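You operate a simulated robot arm through the tools that you are given. There is no shell and no other tool.

The job below is to be done with a simulated robot arm. You get a single attempt, and the scene is never put back.

## Task
Tag machine 1 out: counter to zero, dials to A and M, switch off, red lock tag on the peg.
Fine: clear the counter before turning the main switch off; switch off before hanging the tag.

The check looks at the end state, three seconds after you hand in, the way a careful person would. Anything else that was tipped, shoved, dropped, spilled or broken makes it a failure.

## Robot
A 7-joint arm with a two-finger parallel gripper, fixed in place. Base frame: the origin is at the foot of the arm, x ahead of it, y to its left, z up. Lengths are in m, angles in degrees, forces in N, time in s.
With the tool pointing down near the work surface it reaches from about 0.12 to 0.64 m from the base axis. Its first joint turns from -66.0 to 66.0 degrees. Payload 2.4 kg.
The TCP is the grasp point between the finger pads, 0.03 m short of the fingertips. In the tool frame z runs along the fingers and y along their closing line. The gripper opens to 0.094 m. The fingers are 0.028 m wide and 0.01 m thick; the gripper's body (0.05 by 0.096 m) begins 0.055 m behind the TCP.
Orientation is that of the tool frame in the base frame, as a unit quaternion [x, y, z, w]. With the fingers straight down and closing along the base's y, the tool's x points along the base's -x, its y along +y and its z along -z.

## Interface
- The arm moves only by the tool send_rows. Its argument "plan" is a list of rows, each an object of numbers (a shift or turn left out is 0, a gripper value left out holds the last): "x", "y", "z": the shift along the tool's x, y, z in m; "wx", "wy", "wz": the turn, a rotation vector about the tool's x, y, z in degrees; "hand": the gripper command, from -1 (shut) to 1 (fully open), values between in proportion. In form: [{"x": .., "y": .., "z": .., "wx": .., "wy": .., "wz": .., "hand": ..}, ...]. A call has 1 to 20 rows; each row is the pose to reach, as a shift and turn from the pose commanded when the call began, along the tool's axes at that moment. A row lasts 0.2 s, in which the tool goes at most 0.05 m and 8.6 degrees; a call with a longer step from one row to the next is refused whole, and so is a gripper value outside its range. Where a pose cannot be reached the arm comes as near as it can. A force on the tool above 90 N (or 10 N above the force at the start of the call, whichever is more), or a blocked arm, ends the call early, and 0.2 s more pass. The fingers move at their own pace (about 0.153 m/s each) and stop on an object; they squeeze with about 42 N. The grip force told is the motor's: it shows also when the fingers shut on nothing. Time passes only in rows, and 0.2 s behind the last, so rows that repeat a pose let the fingers close. It gives the time, the measured TCP pose, the force on the tool (base axes), the opening and the grip force at its end, in the units of the frame above (readings bear some noise), with the torque about the TCP (base axes, N m) and any sound that the robot's microphone picked up.
- Cameras (640 x 400 px; columns grow to the right, rows downward): "scene" is fixed at [0.0629, 0.4932, 1.4492]; the picture's right is [-0.57, -0.82, 0.00], its down [-0.47, 0.33, -0.82] and it looks along [0.67, -0.47, -0.58] (base axes); focal length 304 px, centre (320, 200). "wrist" rides on the gripper at [0.076, 0.014, -0.103] in the tool frame; the picture's right is [-0.18, 0.98, 0.00], its down [-0.75, -0.14, -0.64] and it looks along [-0.63, -0.12, 0.77] (tool axes); focal length 243 px, centre (320, 200). There is no depth. A picture from a camera that has moved, and an enlarged one, comes with that camera's place and axes in the base frame and with its lens. The place of the scene camera against the robot may be out by one fixed shift of up to 0.018 m in any direction.
- get_image(camera): a new picture of that camera. The clock stands still meanwhile.
- zoom(camera, box): a new picture of the part [left, top, right, bottom] of that camera's present view, enlarged. The clock stands still meanwhile.
- sign_off(): hands the job in; it is judged then, once.

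Nothing tells you positions but the pictures and the camera data. Unless the task says otherwise, let go and move clear before handing in.

The tools are called after ">>>" as a command line: name --argument value ..., lists and objects as JSON in quotes. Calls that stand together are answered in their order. send_rows: Moves the arm, as the interface text tells. Its arguments: {"type":"object","properties":{"plan":{"type":"array"}},"required":["plan"]} The other tools are called the same way: get_image (camera) takes a picture; zoom (camera, box) takes an enlarged picture of a part of a camera's view; sign_off () hands the job in.

At the start:

```text
time_s: 0.0
position: [0.4664, 0.0859, 1.2562]
orientation: [0.0, 1.0, 0.0, 0.0]
contact_force: [-0.4, -1.1, 0.4]
ft_torque: [0.01, 0.0, 0.02]
grip_width: 0.0941
grasp_force: 0.0
```

scene: 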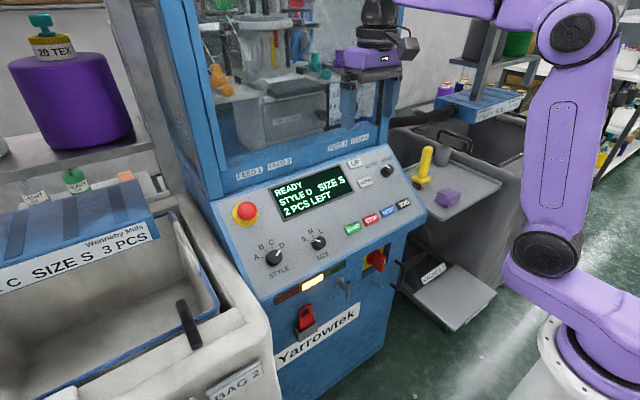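
wrist: 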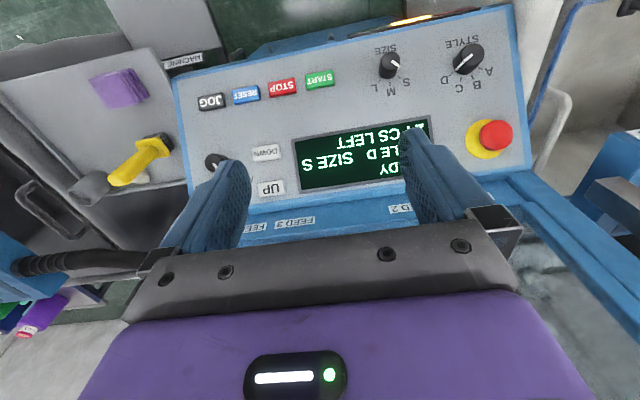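

I see a knitting machine control panel with a display, dials (STYLE, SIZE), coloured buttons, a red main switch and a red tag below on a hook. I'll start with enlarged pictures before moving anything.

>>> zoom --camera "scene" --box '[220, 150, 440, 290]'

>>> zoom --camera "scene" --box '[240, 230, 420, 350]'

>>> zoom --camera "scene" --box '[380, 130, 520, 340]'

>>> zoom --camera "scene" --box '[320, 0, 560, 160]'

>>> zoom --camera "wrist" --box '[170, 0, 530, 230]'

```text
2.86 times, centred on (330, 220) of scene
camera zoom: at [0.0629, 0.4932, 1.4492], right [-0.57, -0.82, 0.0], down [-0.47, 0.33, -0.82], along [0.67, -0.47, -0.58], focal length 868 px, centre (291, 143)
```

zoom: 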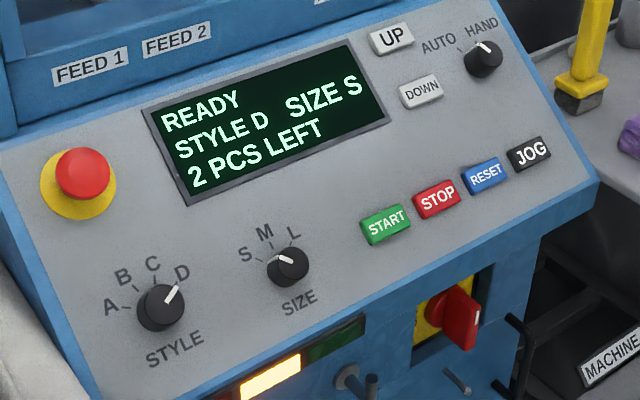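

```text
3.33 times, centred on (330, 290) of scene
camera zoom: at [0.0629, 0.4932, 1.4492], right [-0.57, -0.82, 0.0], down [-0.47, 0.33, -0.82], along [0.67, -0.47, -0.58], focal length 1013 px, centre (287, -100)
```

zoom: 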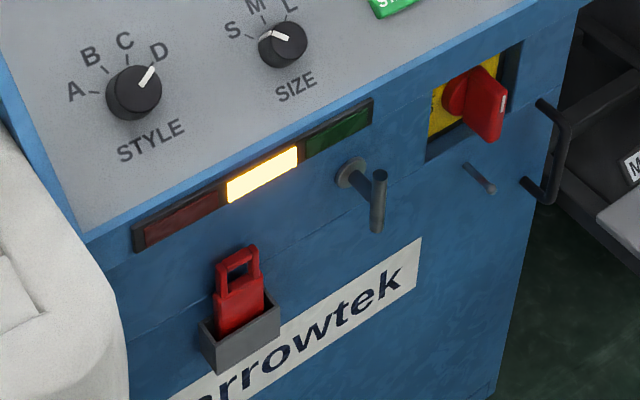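

```text
1.90 times, centred on (450, 235) of scene
camera zoom: at [0.0629, 0.4932, 1.4492], right [-0.57, -0.82, 0.0], down [-0.47, 0.33, -0.82], along [0.67, -0.47, -0.58], focal length 579 px, centre (72, 133)
```

zoom: 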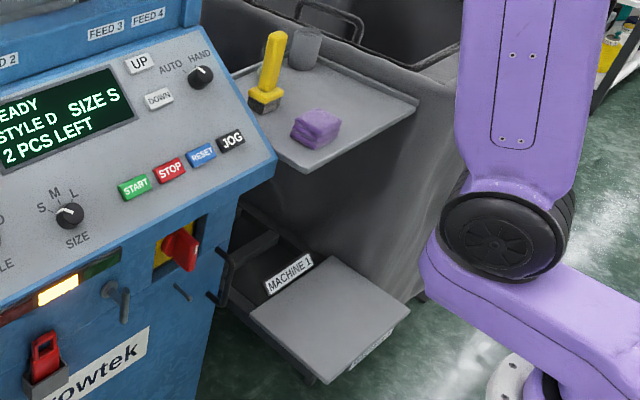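

```text
2.50 times, centred on (440, 80) of scene
camera zoom: at [0.0629, 0.4932, 1.4492], right [-0.57, -0.82, 0.0], down [-0.47, 0.33, -0.82], along [0.67, -0.47, -0.58], focal length 760 px, centre (20, 500)
```

zoom: 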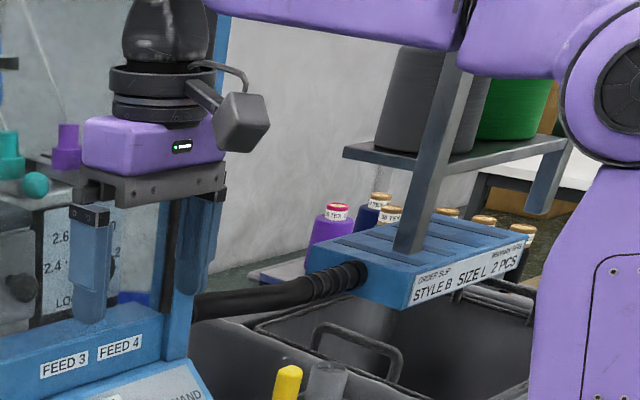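

```text
1.74 times, centred on (350, 115) of wrist
camera zoom: at [0.3897, 0.1, 1.3589], right [0.18, 0.98, 0.0], down [0.75, -0.14, 0.64], along [0.63, -0.12, -0.77], focal length 422 px, centre (268, 348)
```

zoom: 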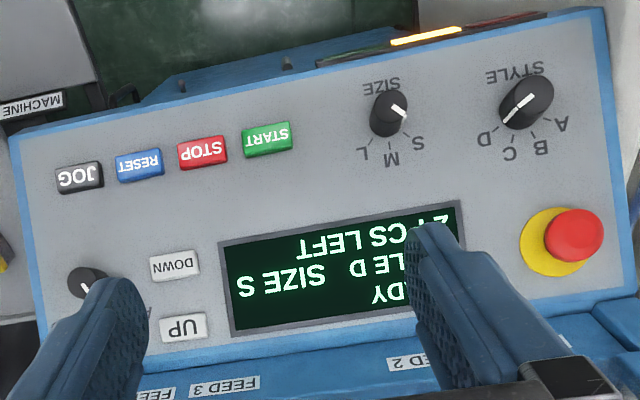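

The panel faces the robot at about x 0.5–0.6 m, z about 1.0 m. STYLE is at D, SIZE is at S and the counter reads 2. The switch, peg and tag are on the front face below the panel. I'll back the wrist off to get a cleaner, calibrated view.

>>> send_rows --plan '[{"x": 0.04}, {"x": 0.08}, {"x": 0.12}, {"x": 0.16}, {"x": 0.16}]'

>>> get_image --camera "wrist"

>>> get_image --camera "scene"

```text
time_s: 1.2
position: [0.3052, 0.084, 1.2556]
orientation: [0.001, 1.0, 0.0, 0.001]
contact_force: [0.9, 0.0, -1.1]
ft_torque: [0.01, -0.03, 0.02]
grip_width: 0.0941
grasp_force: 0.0
```

```text
taken
camera wrist: at [0.2283, 0.0988, 1.3594], right [0.18, 0.98, 0.0], down [0.75, -0.14, 0.64], along [0.63, -0.12, -0.77], focal length 243 px, centre (320, 200)
```

wrist: 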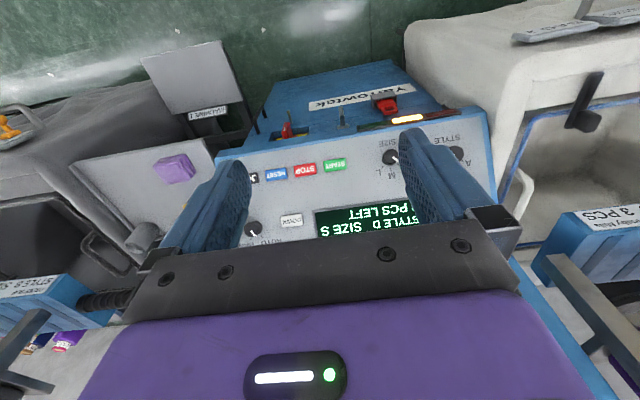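

```text
taken
```

scene: 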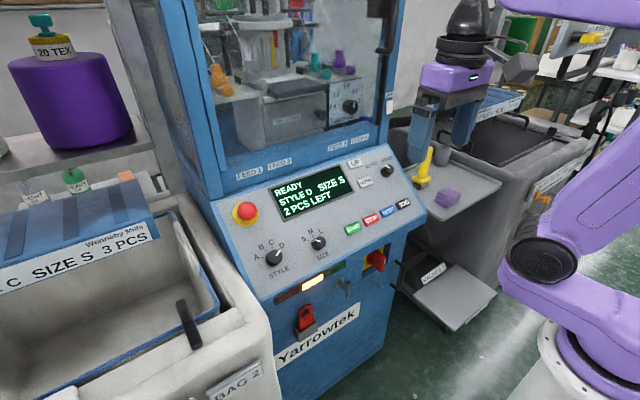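

The wrist now sees the panel and the front face together. I'll enlarge this view so I can triangulate it against the first one.

>>> zoom --camera "wrist" --box '[210, 60, 370, 160]'

>>> zoom --camera "wrist" --box '[340, 60, 500, 160]'

>>> zoom --camera "wrist" --box '[230, 140, 430, 265]'

>>> zoom --camera "scene" --box '[340, 140, 420, 190]'

>>> zoom --camera "scene" --box '[320, 230, 420, 310]'

>>> zoom --camera "scene" --box '[270, 270, 370, 350]'

```text
4.00 times, centred on (290, 110) of wrist
camera zoom: at [0.2283, 0.0988, 1.3594], right [0.18, 0.98, 0.0], down [0.75, -0.14, 0.64], along [0.63, -0.12, -0.77], focal length 970 px, centre (440, 560)
```

zoom: 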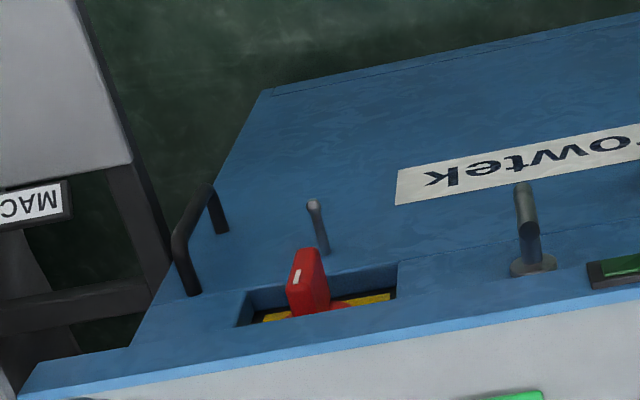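

```text
4.00 times, centred on (420, 110) of wrist
camera zoom: at [0.2283, 0.0988, 1.3594], right [0.18, 0.98, 0.0], down [0.75, -0.14, 0.64], along [0.63, -0.12, -0.77], focal length 970 px, centre (-80, 560)
```

zoom: 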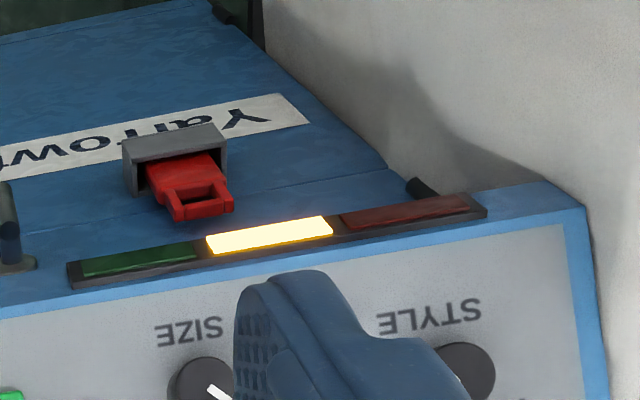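

```text
3.20 times, centred on (330, 202) of wrist
camera zoom: at [0.2283, 0.0988, 1.3594], right [0.18, 0.98, 0.0], down [0.75, -0.14, 0.64], along [0.63, -0.12, -0.77], focal length 776 px, centre (288, 192)
```

zoom: 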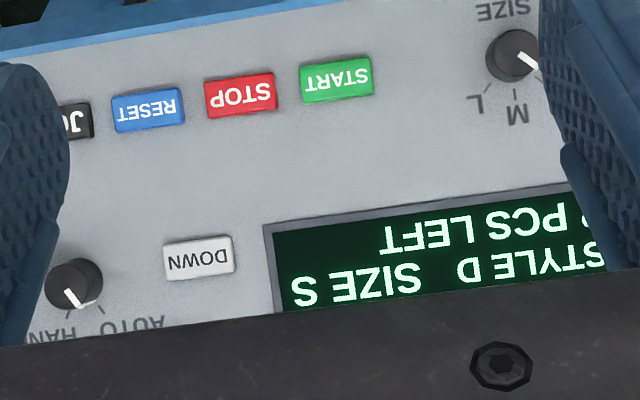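

```text
8.00 times, centred on (380, 165) of scene
camera zoom: at [0.0629, 0.4932, 1.4492], right [-0.57, -0.82, 0.0], down [-0.47, 0.33, -0.82], along [0.67, -0.47, -0.58], focal length 2431 px, centre (-160, 480)
```

zoom: 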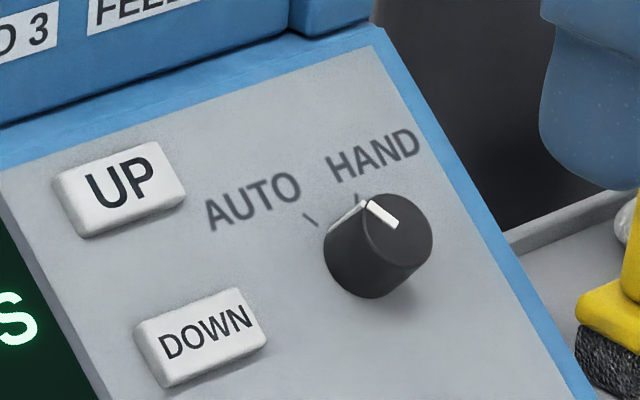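

```text
5.00 times, centred on (370, 270) of scene
camera zoom: at [0.0629, 0.4932, 1.4492], right [-0.57, -0.82, 0.0], down [-0.47, 0.33, -0.82], along [0.67, -0.47, -0.58], focal length 1519 px, centre (70, -150)
```

zoom: 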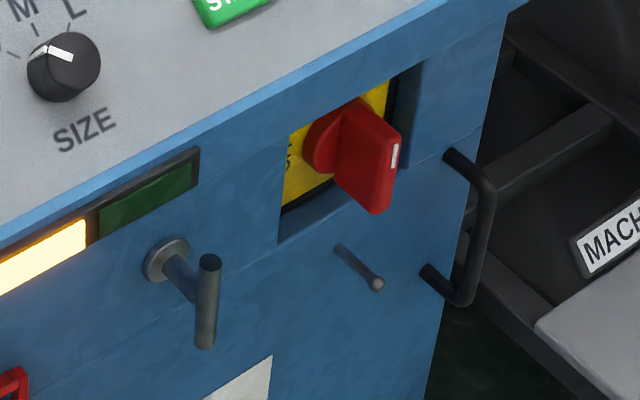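

```text
5.00 times, centred on (320, 310) of scene
camera zoom: at [0.0629, 0.4932, 1.4492], right [-0.57, -0.82, 0.0], down [-0.47, 0.33, -0.82], along [0.67, -0.47, -0.58], focal length 1519 px, centre (320, -350)
```

zoom: 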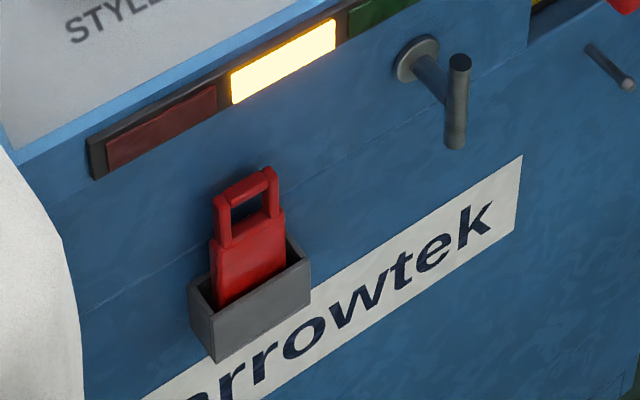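

From two wrist views, START, RESET and DOWN sit near (0.49, 0.08, 0.94), (0.49, −0.04, 0.94) and (0.57, −0.02, 1.00). The panel slopes at about 37°. I'll tilt the tool to face the panel and hover over DOWN with the fingers closing.

>>> send_rows --plan '[{"x": -0.03, "y": -0.018, "z": 0.025, "wy": -6.2, "hand": -1}, {"x": -0.06, "y": -0.036, "z": 0.05, "wy": -12.4}, {"x": -0.09, "y": -0.054, "z": 0.075, "wy": -18.6}, {"x": -0.12, "y": -0.072, "z": 0.1, "wy": -24.8}, {"x": -0.15, "y": -0.09, "z": 0.125, "wy": -31}, {"x": -0.18, "y": -0.107, "z": 0.15, "wy": -37}, {"x": -0.18, "y": -0.107, "z": 0.15, "wy": -37}]'

>>> get_image --camera "wrist"

>>> get_image --camera "scene"

```text
time_s: 2.8
position: [0.4869, -0.024, 1.1051]
orientation: [0.0, 0.948, 0.0, 0.318]
contact_force: [-0.4, -0.6, -1.3]
ft_torque: [-0.01, -0.01, 0.03]
grip_width: 0.0
grasp_force: 33.3
```

```text
taken
camera wrist: at [0.3635, -0.0094, 1.1432], right [0.15, 0.98, 0.11], down [0.21, -0.14, 0.97], along [0.97, -0.12, -0.23], focal length 243 px, centre (320, 200)
```

wrist: 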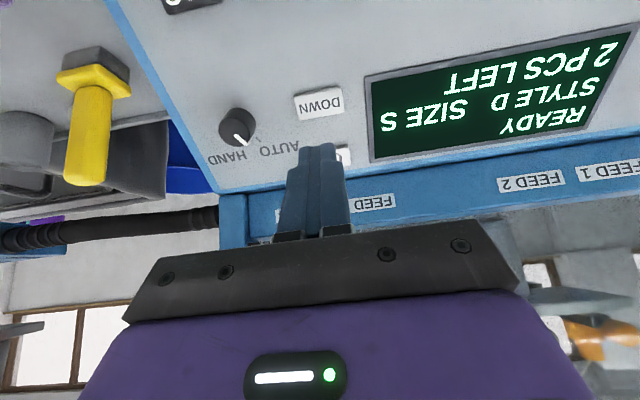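

```text
taken
```

scene: 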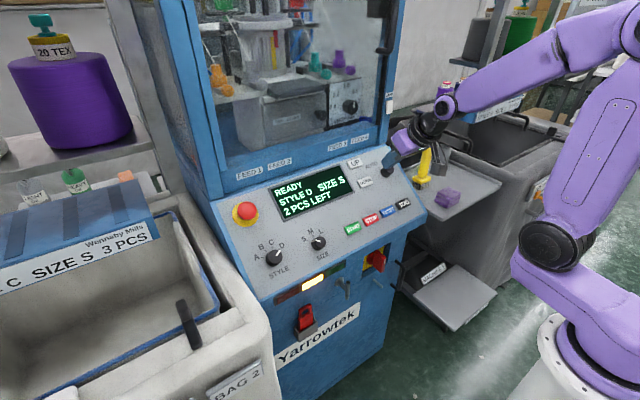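

The tool is aligned with DOWN, which lies about 0.105 m ahead of the fingertips along the tool axis. I'll approach to just short of contact and check.

>>> send_rows --plan '[{"z": 0.04}, {"z": 0.075}, {"z": 0.09}, {"z": 0.09}]'

>>> get_image --camera "wrist"

>>> zoom --camera "scene" --box '[270, 130, 430, 230]'

```text
time_s: 3.8
position: [0.5406, -0.0216, 1.0352]
orientation: [-0.001, 0.948, 0.0, 0.319]
contact_force: [0.2, 0.4, 0.3]
ft_torque: [0.0, -0.01, -0.02]
grip_width: 0.0
grasp_force: 33.1
```

```text
taken
camera wrist: at [0.4175, -0.008, 1.071], right [0.15, 0.98, 0.11], down [0.21, -0.14, 0.97], along [0.97, -0.12, -0.23], focal length 243 px, centre (320, 200)
```

wrist: 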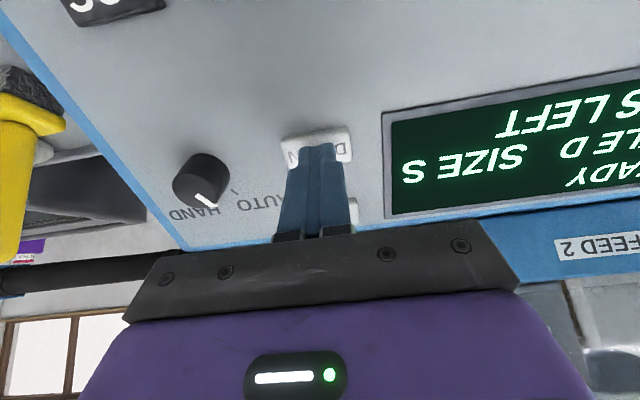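

```text
4.00 times, centred on (350, 180) of scene
camera zoom: at [0.0629, 0.4932, 1.4492], right [-0.57, -0.82, 0.0], down [-0.47, 0.33, -0.82], along [0.67, -0.47, -0.58], focal length 1215 px, centre (200, 280)
```

zoom: 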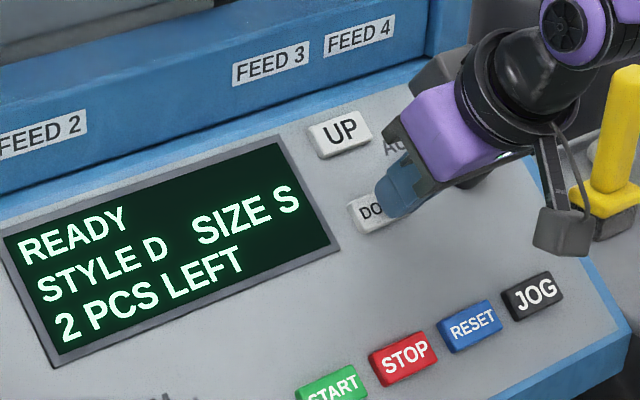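

The fingertips are right over DOWN, so I'll ease in and watch the force and the display.

>>> send_rows --plan '[{"z": 0.008}, {"z": 0.012}, {"z": 0.015}]'

>>> zoom --camera "scene" --box '[270, 130, 430, 230]'

```text
time_s: 4.6
position: [0.5499, -0.0212, 1.0214]
orientation: [-0.001, 0.948, 0.0, 0.319]
contact_force: [-3.0, -0.7, 5.3]
ft_torque: [0.01, -0.13, -0.04]
grip_width: 0.0
grasp_force: 33.3
heard: click
```

```text
4.00 times, centred on (350, 180) of scene
camera zoom: at [0.0627, 0.4932, 1.4492], right [-0.57, -0.82, 0.0], down [-0.47, 0.33, -0.82], along [0.67, -0.47, -0.58], focal length 1215 px, centre (200, 280)
```

zoom: 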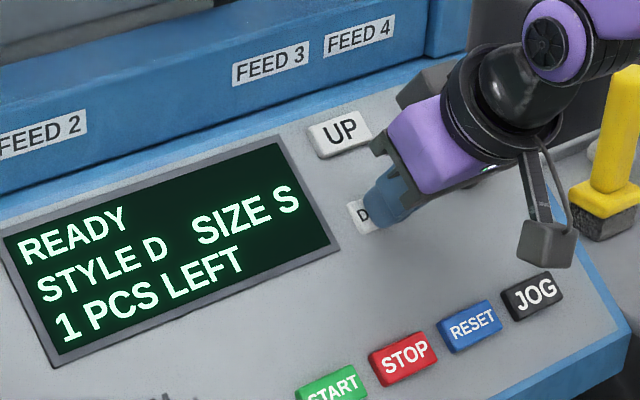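

The click registered and the counter went to 1. I'll release and press once more.

>>> send_rows --plan '[{"z": -0.02}, {"z": -0.02}, {"z": -0.007}, {"z": -0.003}, {"z": 0.0}, {"z": 0.0}]'

>>> zoom --camera "scene" --box '[270, 130, 430, 230]'

```text
time_s: 6.0
position: [0.549, -0.0218, 1.0209]
orientation: [0.001, 0.948, 0.0, 0.317]
contact_force: [-7.3, 0.5, 4.6]
ft_torque: [-0.02, -0.02, 0.03]
grip_width: 0.0
grasp_force: 32.7
heard: click
```

```text
4.00 times, centred on (350, 180) of scene
camera zoom: at [0.0626, 0.4932, 1.4492], right [-0.57, -0.82, 0.0], down [-0.47, 0.33, -0.82], along [0.67, -0.47, -0.58], focal length 1215 px, centre (200, 280)
```

zoom: 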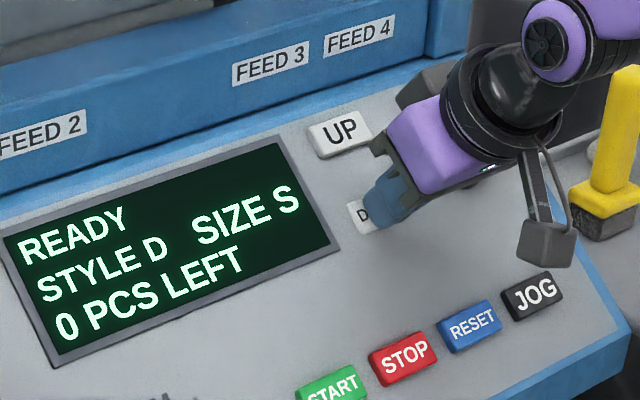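

The counter now reads 0. Next I back away along the tool axis and move over to the SIZE and STYLE dials.

>>> send_rows --plan '[{"z": -0.03}, {"z": -0.07}, {"z": -0.11}, {"x": 0.02, "y": 0.045, "z": -0.111}, {"x": 0.04, "y": 0.09, "z": -0.111}, {"x": 0.06, "y": 0.13, "z": -0.111, "hand": 1}, {"x": 0.08, "y": 0.17, "z": -0.111}, {"x": 0.094, "y": 0.21, "z": -0.111}, {"x": 0.094, "y": 0.21, "z": -0.111}]'

>>> get_image --camera "wrist"

>>> get_image --camera "scene"

```text
time_s: 8.0
position: [0.4086, 0.1873, 1.0507]
orientation: [-0.001, 0.948, 0.0, 0.318]
contact_force: [0.2, 0.5, -0.3]
ft_torque: [-0.01, 0.0, -0.01]
grip_width: 0.0939
grasp_force: 0.0
```

```text
taken
camera wrist: at [0.2856, 0.2021, 1.0875], right [0.15, 0.98, 0.11], down [0.21, -0.14, 0.97], along [0.97, -0.12, -0.23], focal length 243 px, centre (320, 200)
```

wrist: 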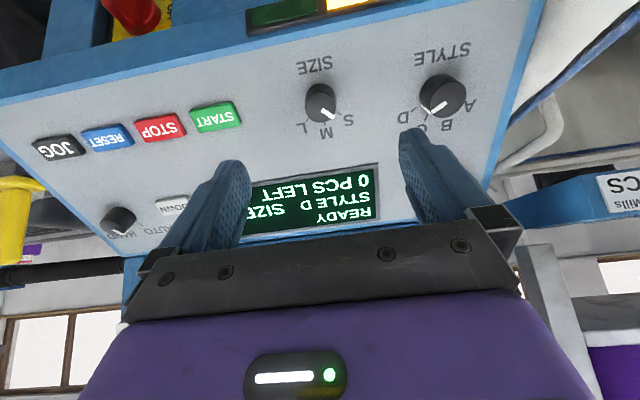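

```text
taken
```

scene: 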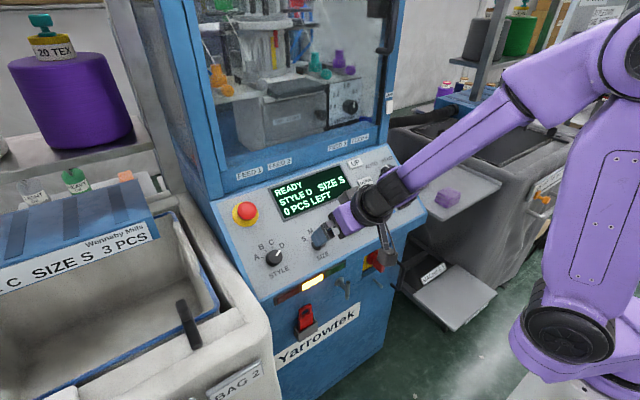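

>>> zoom --camera "wrist" --box '[270, 30, 510, 180]'

>>> zoom --camera "wrist" --box '[280, 60, 380, 140]'

>>> zoom --camera "wrist" --box '[395, 50, 495, 130]'

```text
2.67 times, centred on (390, 105) of wrist
camera zoom: at [0.2856, 0.2021, 1.0875], right [0.15, 0.98, 0.11], down [0.21, -0.14, 0.97], along [0.97, -0.12, -0.23], focal length 647 px, centre (133, 453)
```

zoom: 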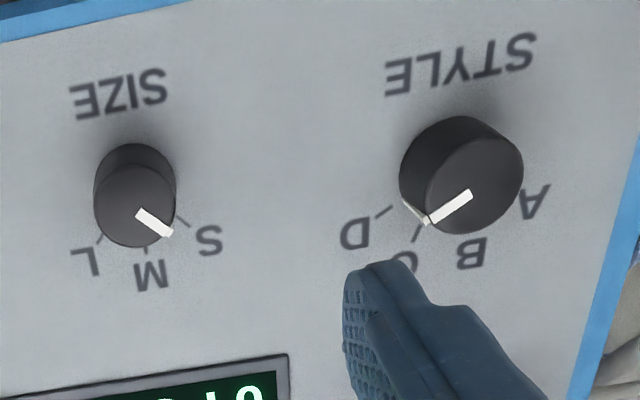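

```text
5.00 times, centred on (330, 100) of wrist
camera zoom: at [0.2856, 0.2021, 1.0875], right [0.15, 0.98, 0.11], down [0.21, -0.14, 0.97], along [0.97, -0.12, -0.23], focal length 1213 px, centre (270, 700)
```

zoom: 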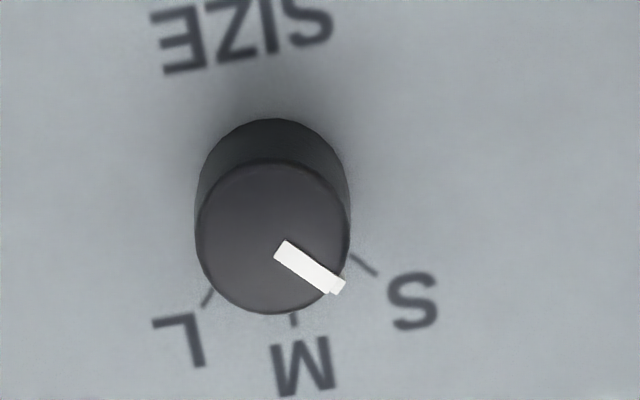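

```text
5.00 times, centred on (445, 90) of wrist
camera zoom: at [0.2856, 0.2021, 1.0875], right [0.15, 0.98, 0.11], down [0.21, -0.14, 0.97], along [0.97, -0.12, -0.23], focal length 1213 px, centre (-305, 750)
```

zoom: 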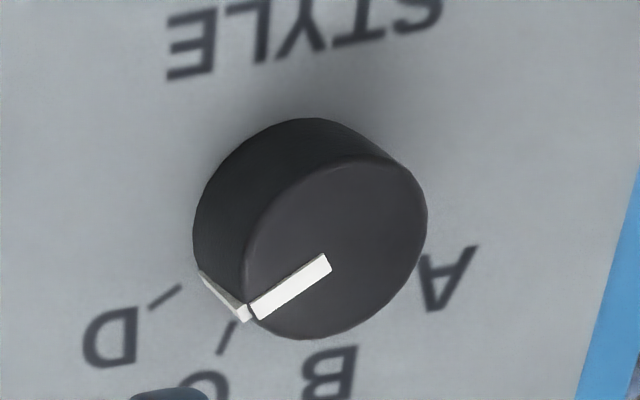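

The counter shows 0. The SIZE pointer is 45° counter-clockwise of straight-up M, and its knob axis is about in line with my tool. I'll advance 0.11 m to straddle the knob.

>>> send_rows --plan '[{"z": 0.04, "y": 0.001, "hand": 1}, {"z": 0.075, "y": 0.001}, {"z": 0.095, "y": 0.001}, {"z": 0.11, "y": 0.001}, {"z": 0.11, "y": 0.001}]'

>>> get_image --camera "wrist"

>>> zoom --camera "scene" --box '[240, 190, 400, 290]'

```text
time_s: 9.2
position: [0.4752, 0.1897, 0.9641]
orientation: [0.0, 0.948, 0.0, 0.318]
contact_force: [-0.6, -0.2, -0.2]
ft_torque: [0.0, -0.02, 0.01]
grip_width: 0.0939
grasp_force: 0.0
```

```text
taken
camera wrist: at [0.3525, 0.2037, 1.0009], right [0.15, 0.98, 0.11], down [0.21, -0.14, 0.97], along [0.97, -0.12, -0.23], focal length 243 px, centre (320, 200)
```

wrist: 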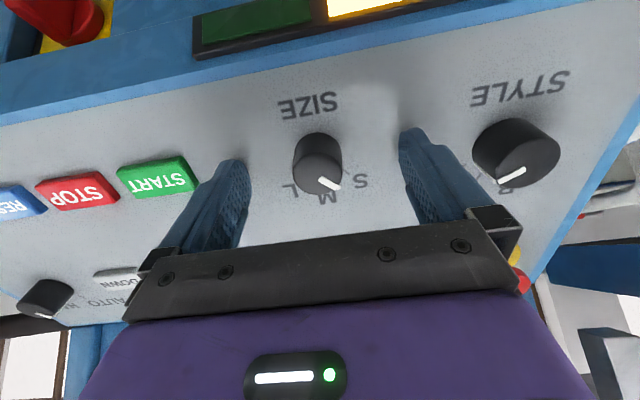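

```text
4.00 times, centred on (320, 240) of scene
camera zoom: at [0.0629, 0.4932, 1.4492], right [-0.57, -0.82, 0.0], down [-0.47, 0.33, -0.82], along [0.67, -0.47, -0.58], focal length 1215 px, centre (320, 40)
```

zoom: 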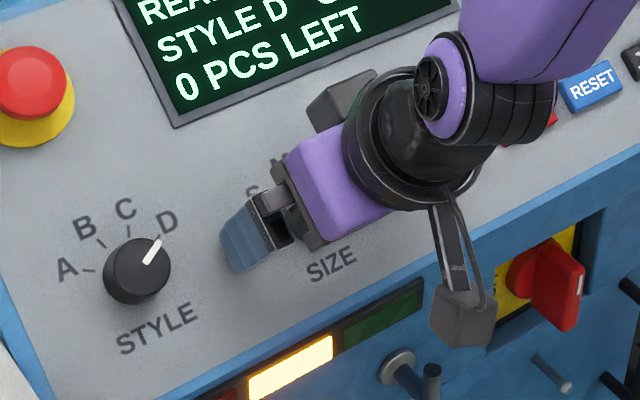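

The fingers straddle the SIZE knob, well centred. I'll close on it and see where the fingers stop.

>>> send_rows --plan '[{"hand": -0.3}, {"hand": -1}, {"hand": -1}, {"hand": -1}]'

>>> get_image --camera "wrist"

```text
time_s: 10.2
position: [0.4748, 0.188, 0.9644]
orientation: [0.001, 0.948, 0.0, 0.319]
contact_force: [-1.3, -9.2, -0.9]
ft_torque: [-0.21, -0.08, -0.18]
grip_width: 0.0292
grasp_force: 45.1
```

```text
taken
camera wrist: at [0.3525, 0.2029, 1.001], right [0.15, 0.98, 0.11], down [0.21, -0.14, 0.97], along [0.97, -0.12, -0.23], focal length 243 px, centre (320, 200)
```

wrist: 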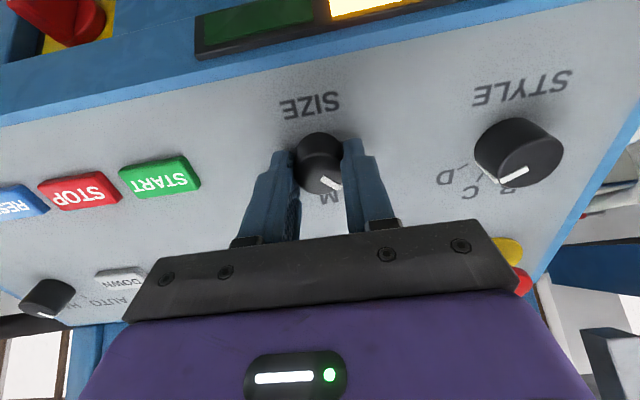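

The grip closed at 0.029 m, matching the knob. There's a slight sideways force, so I'll relieve 1.5 mm and turn clockwise 45° from S to M.

>>> send_rows --plan '[{"y": -0.0015, "hand": -1}, {"y": -0.0015, "wz": 7.5}, {"y": -0.0015, "wz": 15}, {"y": -0.0015, "wz": 22.5}, {"y": -0.0015, "wz": 30}, {"y": -0.0015, "wz": 37.5}, {"y": -0.0015, "wz": 45}, {"y": -0.0015, "wz": 45}]'

>>> get_image --camera "wrist"

>>> zoom --camera "scene" --box '[240, 150, 400, 290]'

```text
time_s: 11.2
position: [0.4899, 0.1795, 0.9751]
orientation: [0.187, 0.925, 0.056, 0.325]
contact_force: [10.6, 0.4, 13.6]
ft_torque: [0.04, -0.5, -0.17]
grip_width: 0.025
grasp_force: 45.2
stopped in row 4: the force on the tool passed its limit at 98 N (the readings are from after the stop); the commanded pose is now the measured one
```

```text
taken
camera wrist: at [0.3753, 0.2244, 1.015], right [0.43, 0.84, 0.33], down [0.1, -0.41, 0.91], along [0.9, -0.36, -0.26], focal length 243 px, centre (320, 200)
```

wrist: 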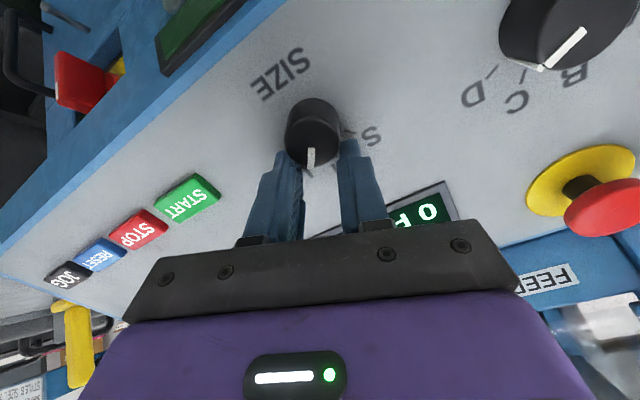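

```text
2.86 times, centred on (320, 220) of scene
camera zoom: at [0.063, 0.4931, 1.4492], right [-0.57, -0.82, 0.0], down [-0.47, 0.33, -0.82], along [0.67, -0.47, -0.58], focal length 868 px, centre (320, 143)
```

zoom: 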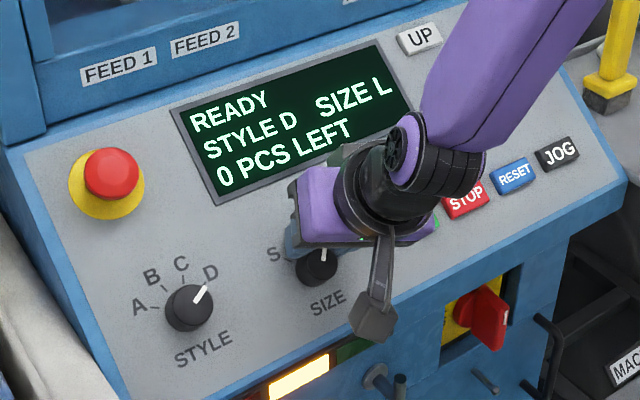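

The grip slipped off the knob, the tool got pushed about 18 mm up-slope, and the display now reads SIZE L. I'll let go, retract straight out, and check whether the arm can do that rotation in free space.

>>> send_rows --plan '[{"hand": 0}, {"hand": 1}, {"z": -0.03}, {"z": -0.07}, {"z": -0.1}, {"z": -0.1}]'

>>> get_image --camera "wrist"

>>> zoom --camera "scene" --box '[240, 150, 400, 290]'

```text
time_s: 12.6
position: [0.4247, 0.1817, 1.053]
orientation: [0.185, 0.928, 0.055, 0.319]
contact_force: [-0.3, -0.5, 0.0]
ft_torque: [0.0, 0.0, 0.0]
grip_width: 0.0943
grasp_force: 0.2
```

```text
taken
camera wrist: at [0.3113, 0.225, 1.0939], right [0.44, 0.84, 0.32], down [0.11, -0.41, 0.91], along [0.89, -0.36, -0.27], focal length 243 px, centre (320, 200)
```

wrist: 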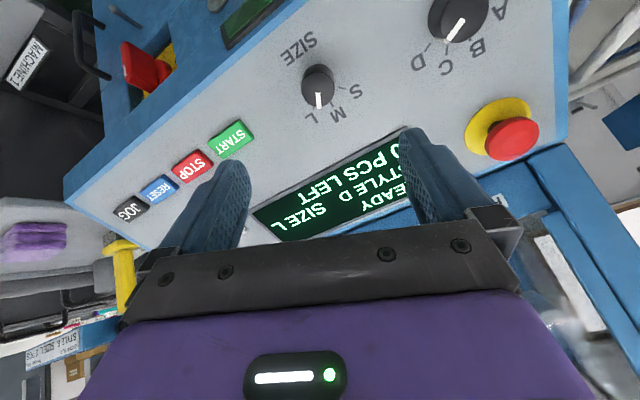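

```text
2.86 times, centred on (320, 220) of scene
camera zoom: at [0.0629, 0.4932, 1.4492], right [-0.57, -0.82, 0.0], down [-0.47, 0.33, -0.82], along [0.67, -0.47, -0.58], focal length 868 px, centre (320, 143)
```

zoom: 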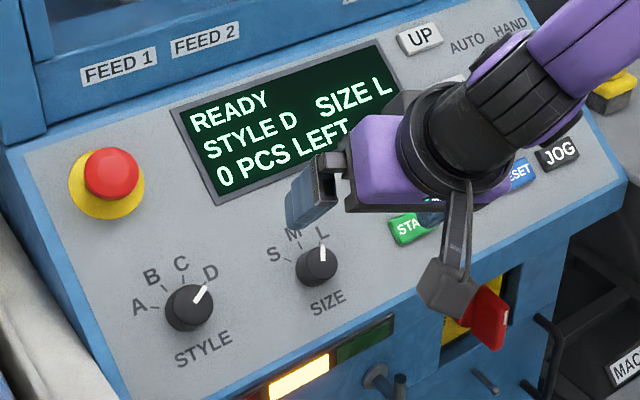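

The knob is intact at L. The force spike came at 22.5°, halfway between detents, so a detent snap with an off-centre grip is the likely cause. I'll square the tool up again above the knob and re-measure its axis.

>>> send_rows --plan '[{"x": 0.005, "y": 0.0, "wx": -0.25, "wy": 0.3, "wz": -7.4, "hand": 1}, {"x": 0.01, "y": 0.001, "wx": -0.5, "wy": 0.6, "wz": -14.8}, {"x": 0.0145, "y": 0.001, "wx": -0.75, "wy": 0.92, "wz": -22.2}, {"x": 0.0145, "y": 0.001, "wx": -0.75, "wy": 0.92, "wz": -22.2}]'

>>> get_image --camera "wrist"

>>> zoom --camera "wrist" --box '[270, 60, 390, 160]'

```text
time_s: 13.6
position: [0.4142, 0.1891, 1.0444]
orientation: [0.0, 0.948, 0.0, 0.318]
contact_force: [-0.3, -0.1, 0.8]
ft_torque: [-0.02, 0.01, 0.02]
grip_width: 0.0938
grasp_force: 0.1
```

```text
taken
camera wrist: at [0.2923, 0.2028, 1.0805], right [0.15, 0.98, 0.11], down [0.21, -0.14, 0.97], along [0.97, -0.12, -0.23], focal length 243 px, centre (320, 200)
```

wrist: 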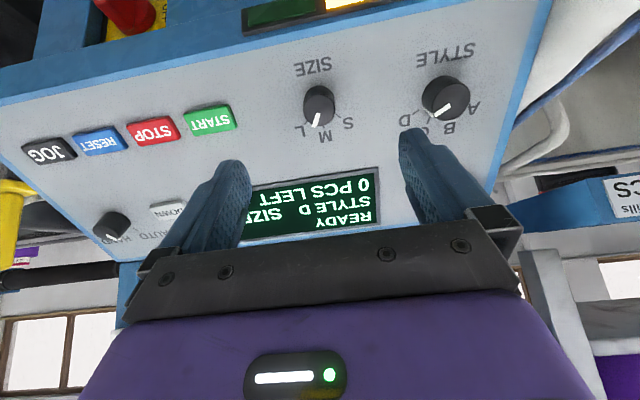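

```text
4.00 times, centred on (330, 110) of wrist
camera zoom: at [0.2923, 0.2028, 1.0805], right [0.15, 0.98, 0.11], down [0.21, -0.14, 0.97], along [0.97, -0.12, -0.23], focal length 970 px, centre (280, 560)
```

zoom: 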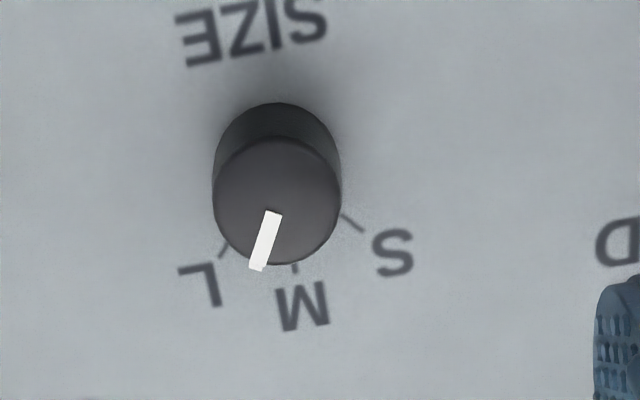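

The pointer now sits at about −25°, between M and L, so the knob turns smoothly with no hard detents. I suspect the arm hit a wrist limit past +22°. I'll test rotation both ways here in free space.

>>> send_rows --plan '[{"wz": 8}, {"wz": 16}, {"wz": 24}, {"wz": 32}, {"wz": 40}, {"wz": 45}, {"wz": 45}]'

```text
time_s: 15.2
position: [0.4144, 0.187, 1.0434]
orientation: [0.365, 0.875, 0.122, 0.293]
contact_force: [-0.8, 0.7, 0.4]
ft_torque: [0.04, -0.01, 0.01]
grip_width: 0.0938
grasp_force: 0.1
```

The +45° rotation is clean at this height. I'll go down to just above the knob, with the tips clear of it, and test whether the rotated pose still holds there.

>>> send_rows --plan '[{"z": 0.04}, {"z": 0.074}, {"z": 0.074}, {"z": 0.074}]'

>>> get_image --camera "wrist"

>>> get_image --camera "scene"

```text
time_s: 16.2
position: [0.4596, 0.1889, 0.9833]
orientation: [0.364, 0.876, 0.122, 0.293]
contact_force: [0.0, -0.3, 0.2]
ft_torque: [0.02, 0.03, 0.02]
grip_width: 0.0942
grasp_force: 0.0
```

```text
taken
camera wrist: at [0.3623, 0.2527, 1.04], right [0.66, 0.56, 0.5], down [-0.04, -0.63, 0.77], along [0.75, -0.53, -0.39], focal length 243 px, centre (320, 200)
```

wrist: 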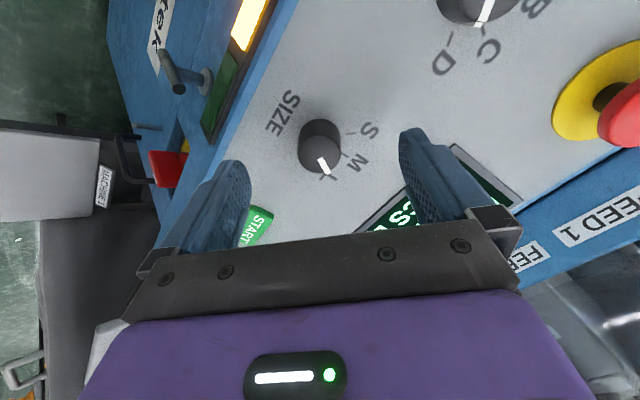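

```text
taken
```

scene: 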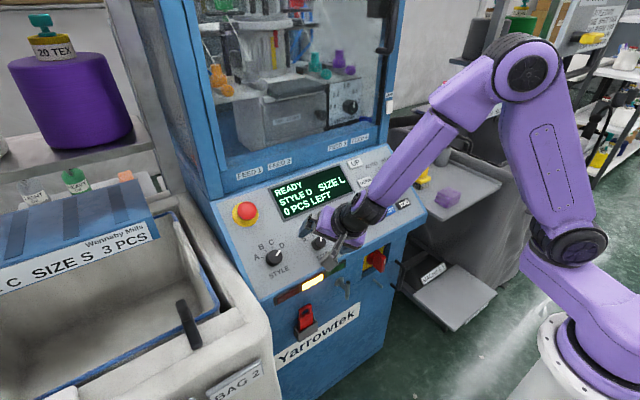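

The rotated pose is reachable at this height too, so reach isn't the problem. I'll step the rotation back while watching the arm posture, in case an elbow swing between rows caused the push.

>>> send_rows --plan '[{"wz": -7.5}, {"wz": -15}, {"wz": -15}]'

>>> get_image --camera "scene"

>>> send_rows --plan '[{"wz": -7.5}, {"wz": -15}, {"wz": -15}]'

>>> get_image --camera "scene"

>>> send_rows --plan '[{"wz": -7.5}, {"wz": -15}, {"wz": -15}]'

>>> get_image --camera "scene"

```text
time_s: 17.0
position: [0.459, 0.1885, 0.9835]
orientation: [0.246, 0.916, 0.083, 0.307]
contact_force: [-0.1, -0.7, 0.5]
ft_torque: [0.01, -0.01, -0.01]
grip_width: 0.0941
grasp_force: 0.0
```

```text
taken
```

scene: 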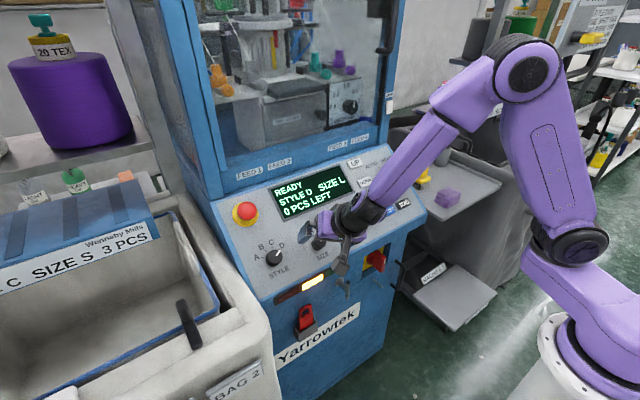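

```text
time_s: 17.8
position: [0.4594, 0.1894, 0.9826]
orientation: [0.124, 0.94, 0.041, 0.315]
contact_force: [-0.2, 0.0, -0.3]
ft_torque: [-0.01, 0.0, 0.0]
grip_width: 0.0939
grasp_force: 0.0
```

```text
taken
```

scene: 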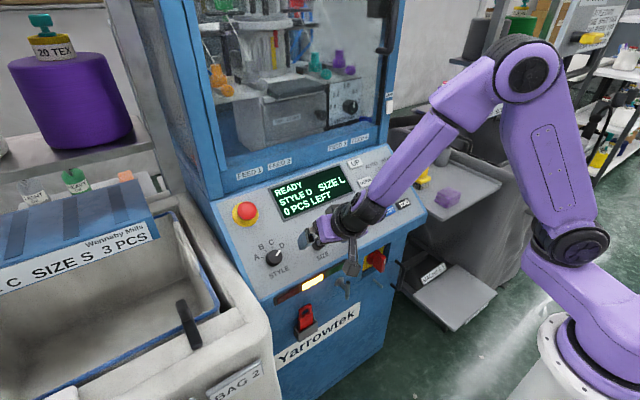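

```text
time_s: 18.6
position: [0.4589, 0.1887, 0.9833]
orientation: [0.0, 0.948, 0.0, 0.318]
contact_force: [0.0, -0.8, 0.7]
ft_torque: [-0.04, 0.0, -0.01]
grip_width: 0.0941
grasp_force: 0.0
```

```text
taken
```

scene: 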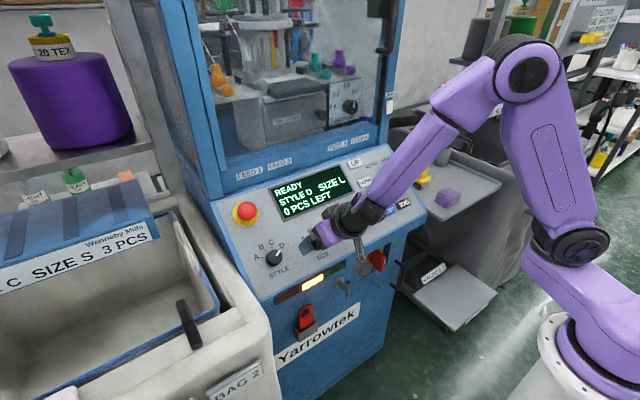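

The pointer has a small raised ridge. The pads probably slipped around the knob until one rode up on that ridge. I'll re-grip at +25° so the pointer lies in the gap between the pads, then turn back slowly in small, monitored steps.

>>> send_rows --plan '[{"x": -0.0015, "y": -0.0005, "wz": 8.3}, {"x": -0.0015, "y": -0.0005, "wz": 16.6}, {"x": -0.0015, "y": -0.0005, "wz": 25}, {"x": -0.0015, "y": -0.0005, "wz": 25, "z": 0.013}, {"x": -0.0015, "y": -0.0005, "wz": 25, "z": 0.0265}, {"x": -0.0015, "y": -0.0005, "wz": 25, "z": 0.0265}]'

>>> get_image --camera "wrist"

```text
time_s: 20.0
position: [0.4773, 0.1873, 0.9646]
orientation: [0.206, 0.925, 0.07, 0.31]
contact_force: [-0.6, 0.4, 0.5]
ft_torque: [0.01, 0.05, 0.0]
grip_width: 0.094
grasp_force: 0.0
```

```text
taken
camera wrist: at [0.3657, 0.2334, 1.0084], right [0.47, 0.81, 0.35], down [0.11, -0.45, 0.89], along [0.88, -0.37, -0.3], focal length 243 px, centre (320, 200)
```

wrist: 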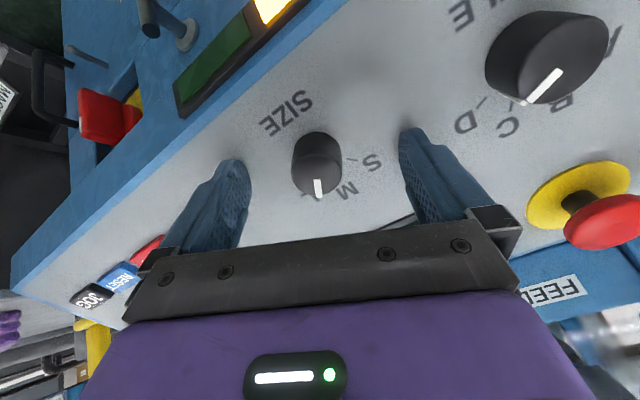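

The pointer now lies along the gap. I'll close the grip and check forces.

>>> send_rows --plan '[{"hand": 0}, {"hand": -0.3}, {"hand": -1}, {"hand": -1}]'

>>> get_image --camera "wrist"

```text
time_s: 21.0
position: [0.4774, 0.1866, 0.964]
orientation: [0.206, 0.925, 0.069, 0.311]
contact_force: [-6.0, -5.1, -0.9]
ft_torque: [-0.2, 0.03, -0.15]
grip_width: 0.0292
grasp_force: 45.3
```

```text
taken
camera wrist: at [0.3655, 0.2325, 1.0081], right [0.47, 0.81, 0.35], down [0.11, -0.45, 0.89], along [0.88, -0.38, -0.3], focal length 243 px, centre (320, 200)
```

wrist: 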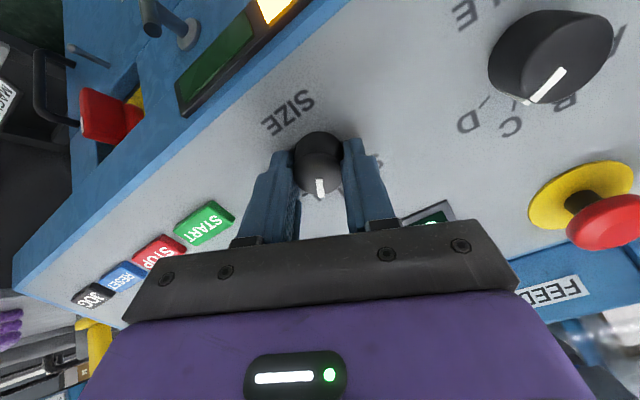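

The grip is clean at 0.0292 m with about 8 N sideways. I'll relieve 1 mm and start turning counter-clockwise in small steps.

>>> send_rows --plan '[{"y": -0.001, "wz": 0}, {"y": -0.001, "wz": -3}, {"y": -0.001, "wz": -6}]'

>>> zoom --camera "wrist" --box '[230, 80, 410, 220]'

```text
time_s: 21.8
position: [0.4773, 0.1872, 0.9635]
orientation: [0.156, 0.935, 0.054, 0.313]
contact_force: [9.4, 0.6, -9.1]
ft_torque: [0.0, -0.11, -0.01]
grip_width: 0.0293
grasp_force: 44.6
```

```text
2.86 times, centred on (320, 150) of wrist
camera zoom: at [0.3619, 0.2256, 1.0055], right [0.39, 0.87, 0.3], down [0.14, -0.38, 0.91], along [0.91, -0.32, -0.28], focal length 693 px, centre (320, 343)
```

zoom: 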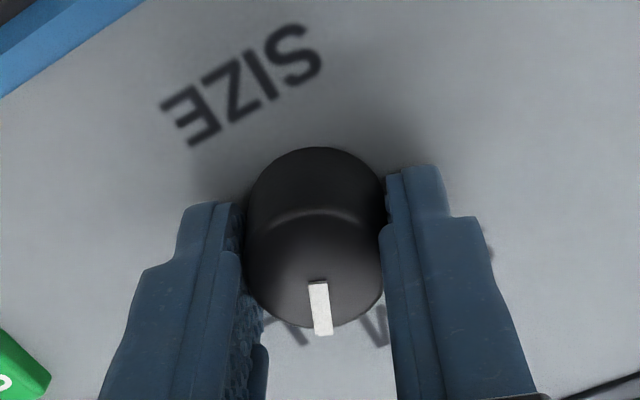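

It's tracking well, with the pointer turning with the pads and low forces. I'll continue.

>>> send_rows --plan '[{"wz": -3}, {"wz": -6}, {"wz": -9}, {"wz": -12}]'

>>> zoom --camera "wrist" --box '[230, 80, 410, 220]'

>>> zoom --camera "scene" --box '[240, 150, 400, 290]'

```text
time_s: 22.8
position: [0.4778, 0.187, 0.9639]
orientation: [0.058, 0.946, 0.02, 0.317]
contact_force: [25.8, 5.4, -16.2]
ft_torque: [0.12, -0.49, 0.1]
grip_width: 0.0292
grasp_force: 44.5
```

```text
2.86 times, centred on (320, 150) of wrist
camera zoom: at [0.3565, 0.2112, 1.0018], right [0.24, 0.95, 0.18], down [0.2, -0.23, 0.95], along [0.95, -0.19, -0.24], focal length 693 px, centre (320, 343)
```

zoom: 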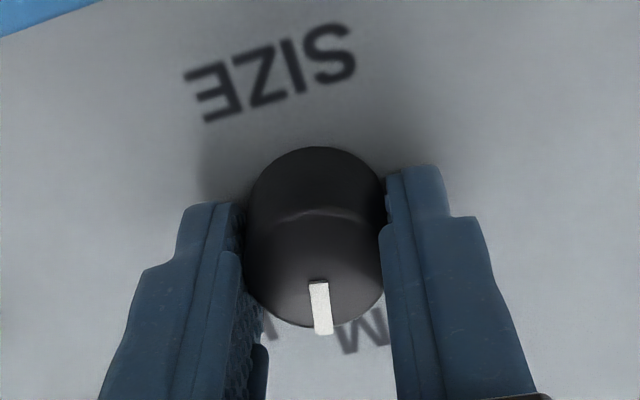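

```text
2.86 times, centred on (320, 220) of scene
camera zoom: at [0.0639, 0.4934, 1.449], right [-0.57, -0.82, 0.0], down [-0.47, 0.33, -0.82], along [0.67, -0.47, -0.58], focal length 868 px, centre (320, 143)
```

zoom: 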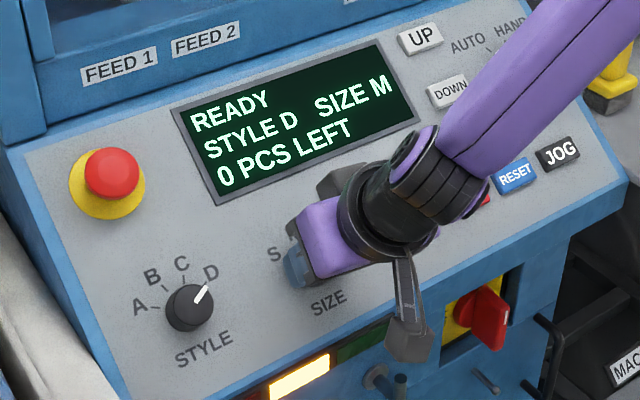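

The display reads SIZE M, with the pointer about 7° short of the M mark. Side load built up to 31 N from slight misalignment, so I'll release, re-grip to zero it, and finish the last few degrees.

>>> send_rows --plan '[{"hand": -0.2}, {"hand": 0}, {"hand": 0}]'

>>> zoom --camera "wrist" --box '[230, 80, 410, 220]'

```text
time_s: 23.6
position: [0.4768, 0.1873, 0.9642]
orientation: [0.058, 0.947, 0.021, 0.316]
contact_force: [0.2, -0.1, -0.5]
ft_torque: [0.02, -0.04, 0.01]
grip_width: 0.0471
grasp_force: 0.2
```

```text
2.86 times, centred on (320, 150) of wrist
camera zoom: at [0.3555, 0.2109, 1.002], right [0.24, 0.95, 0.18], down [0.2, -0.23, 0.95], along [0.95, -0.19, -0.24], focal length 693 px, centre (320, 343)
```

zoom: 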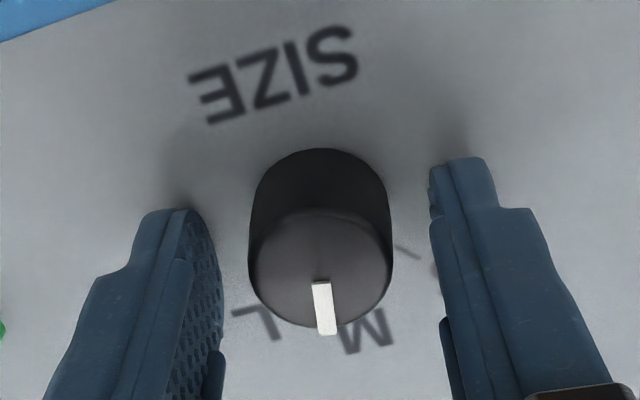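

>>> send_rows --plan '[{"hand": -0.3}, {"hand": -1}, {"hand": -1}, {"hand": -1, "wz": -3.5}, {"wz": -7}, {"wz": -7}]'

>>> send_rows --plan '[{"hand": -0.2}, {"hand": 1}, {"hand": 1}]'

>>> zoom --camera "wrist" --box '[230, 80, 410, 220]'

```text
time_s: 25.0
position: [0.4772, 0.1884, 0.9637]
orientation: [0.0, 0.948, 0.001, 0.319]
contact_force: [3.8, 5.5, -2.3]
ft_torque: [0.06, -0.46, 0.07]
grip_width: 0.029
grasp_force: 44.9
```

```text
time_s: 25.8
position: [0.4761, 0.1872, 0.9645]
orientation: [0.0, 0.948, 0.0, 0.318]
contact_force: [0.1, -0.6, -0.3]
ft_torque: [-0.01, -0.02, 0.01]
grip_width: 0.0942
grasp_force: 0.2
```

```text
2.86 times, centred on (320, 150) of wrist
camera zoom: at [0.3537, 0.2016, 1.0005], right [0.15, 0.98, 0.11], down [0.21, -0.14, 0.97], along [0.97, -0.12, -0.23], focal length 693 px, centre (320, 343)
```

zoom: 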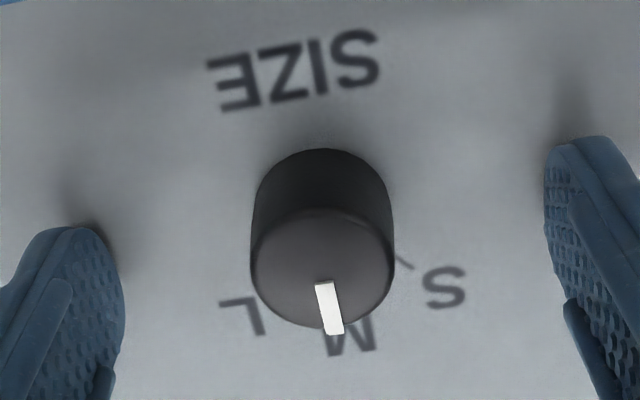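

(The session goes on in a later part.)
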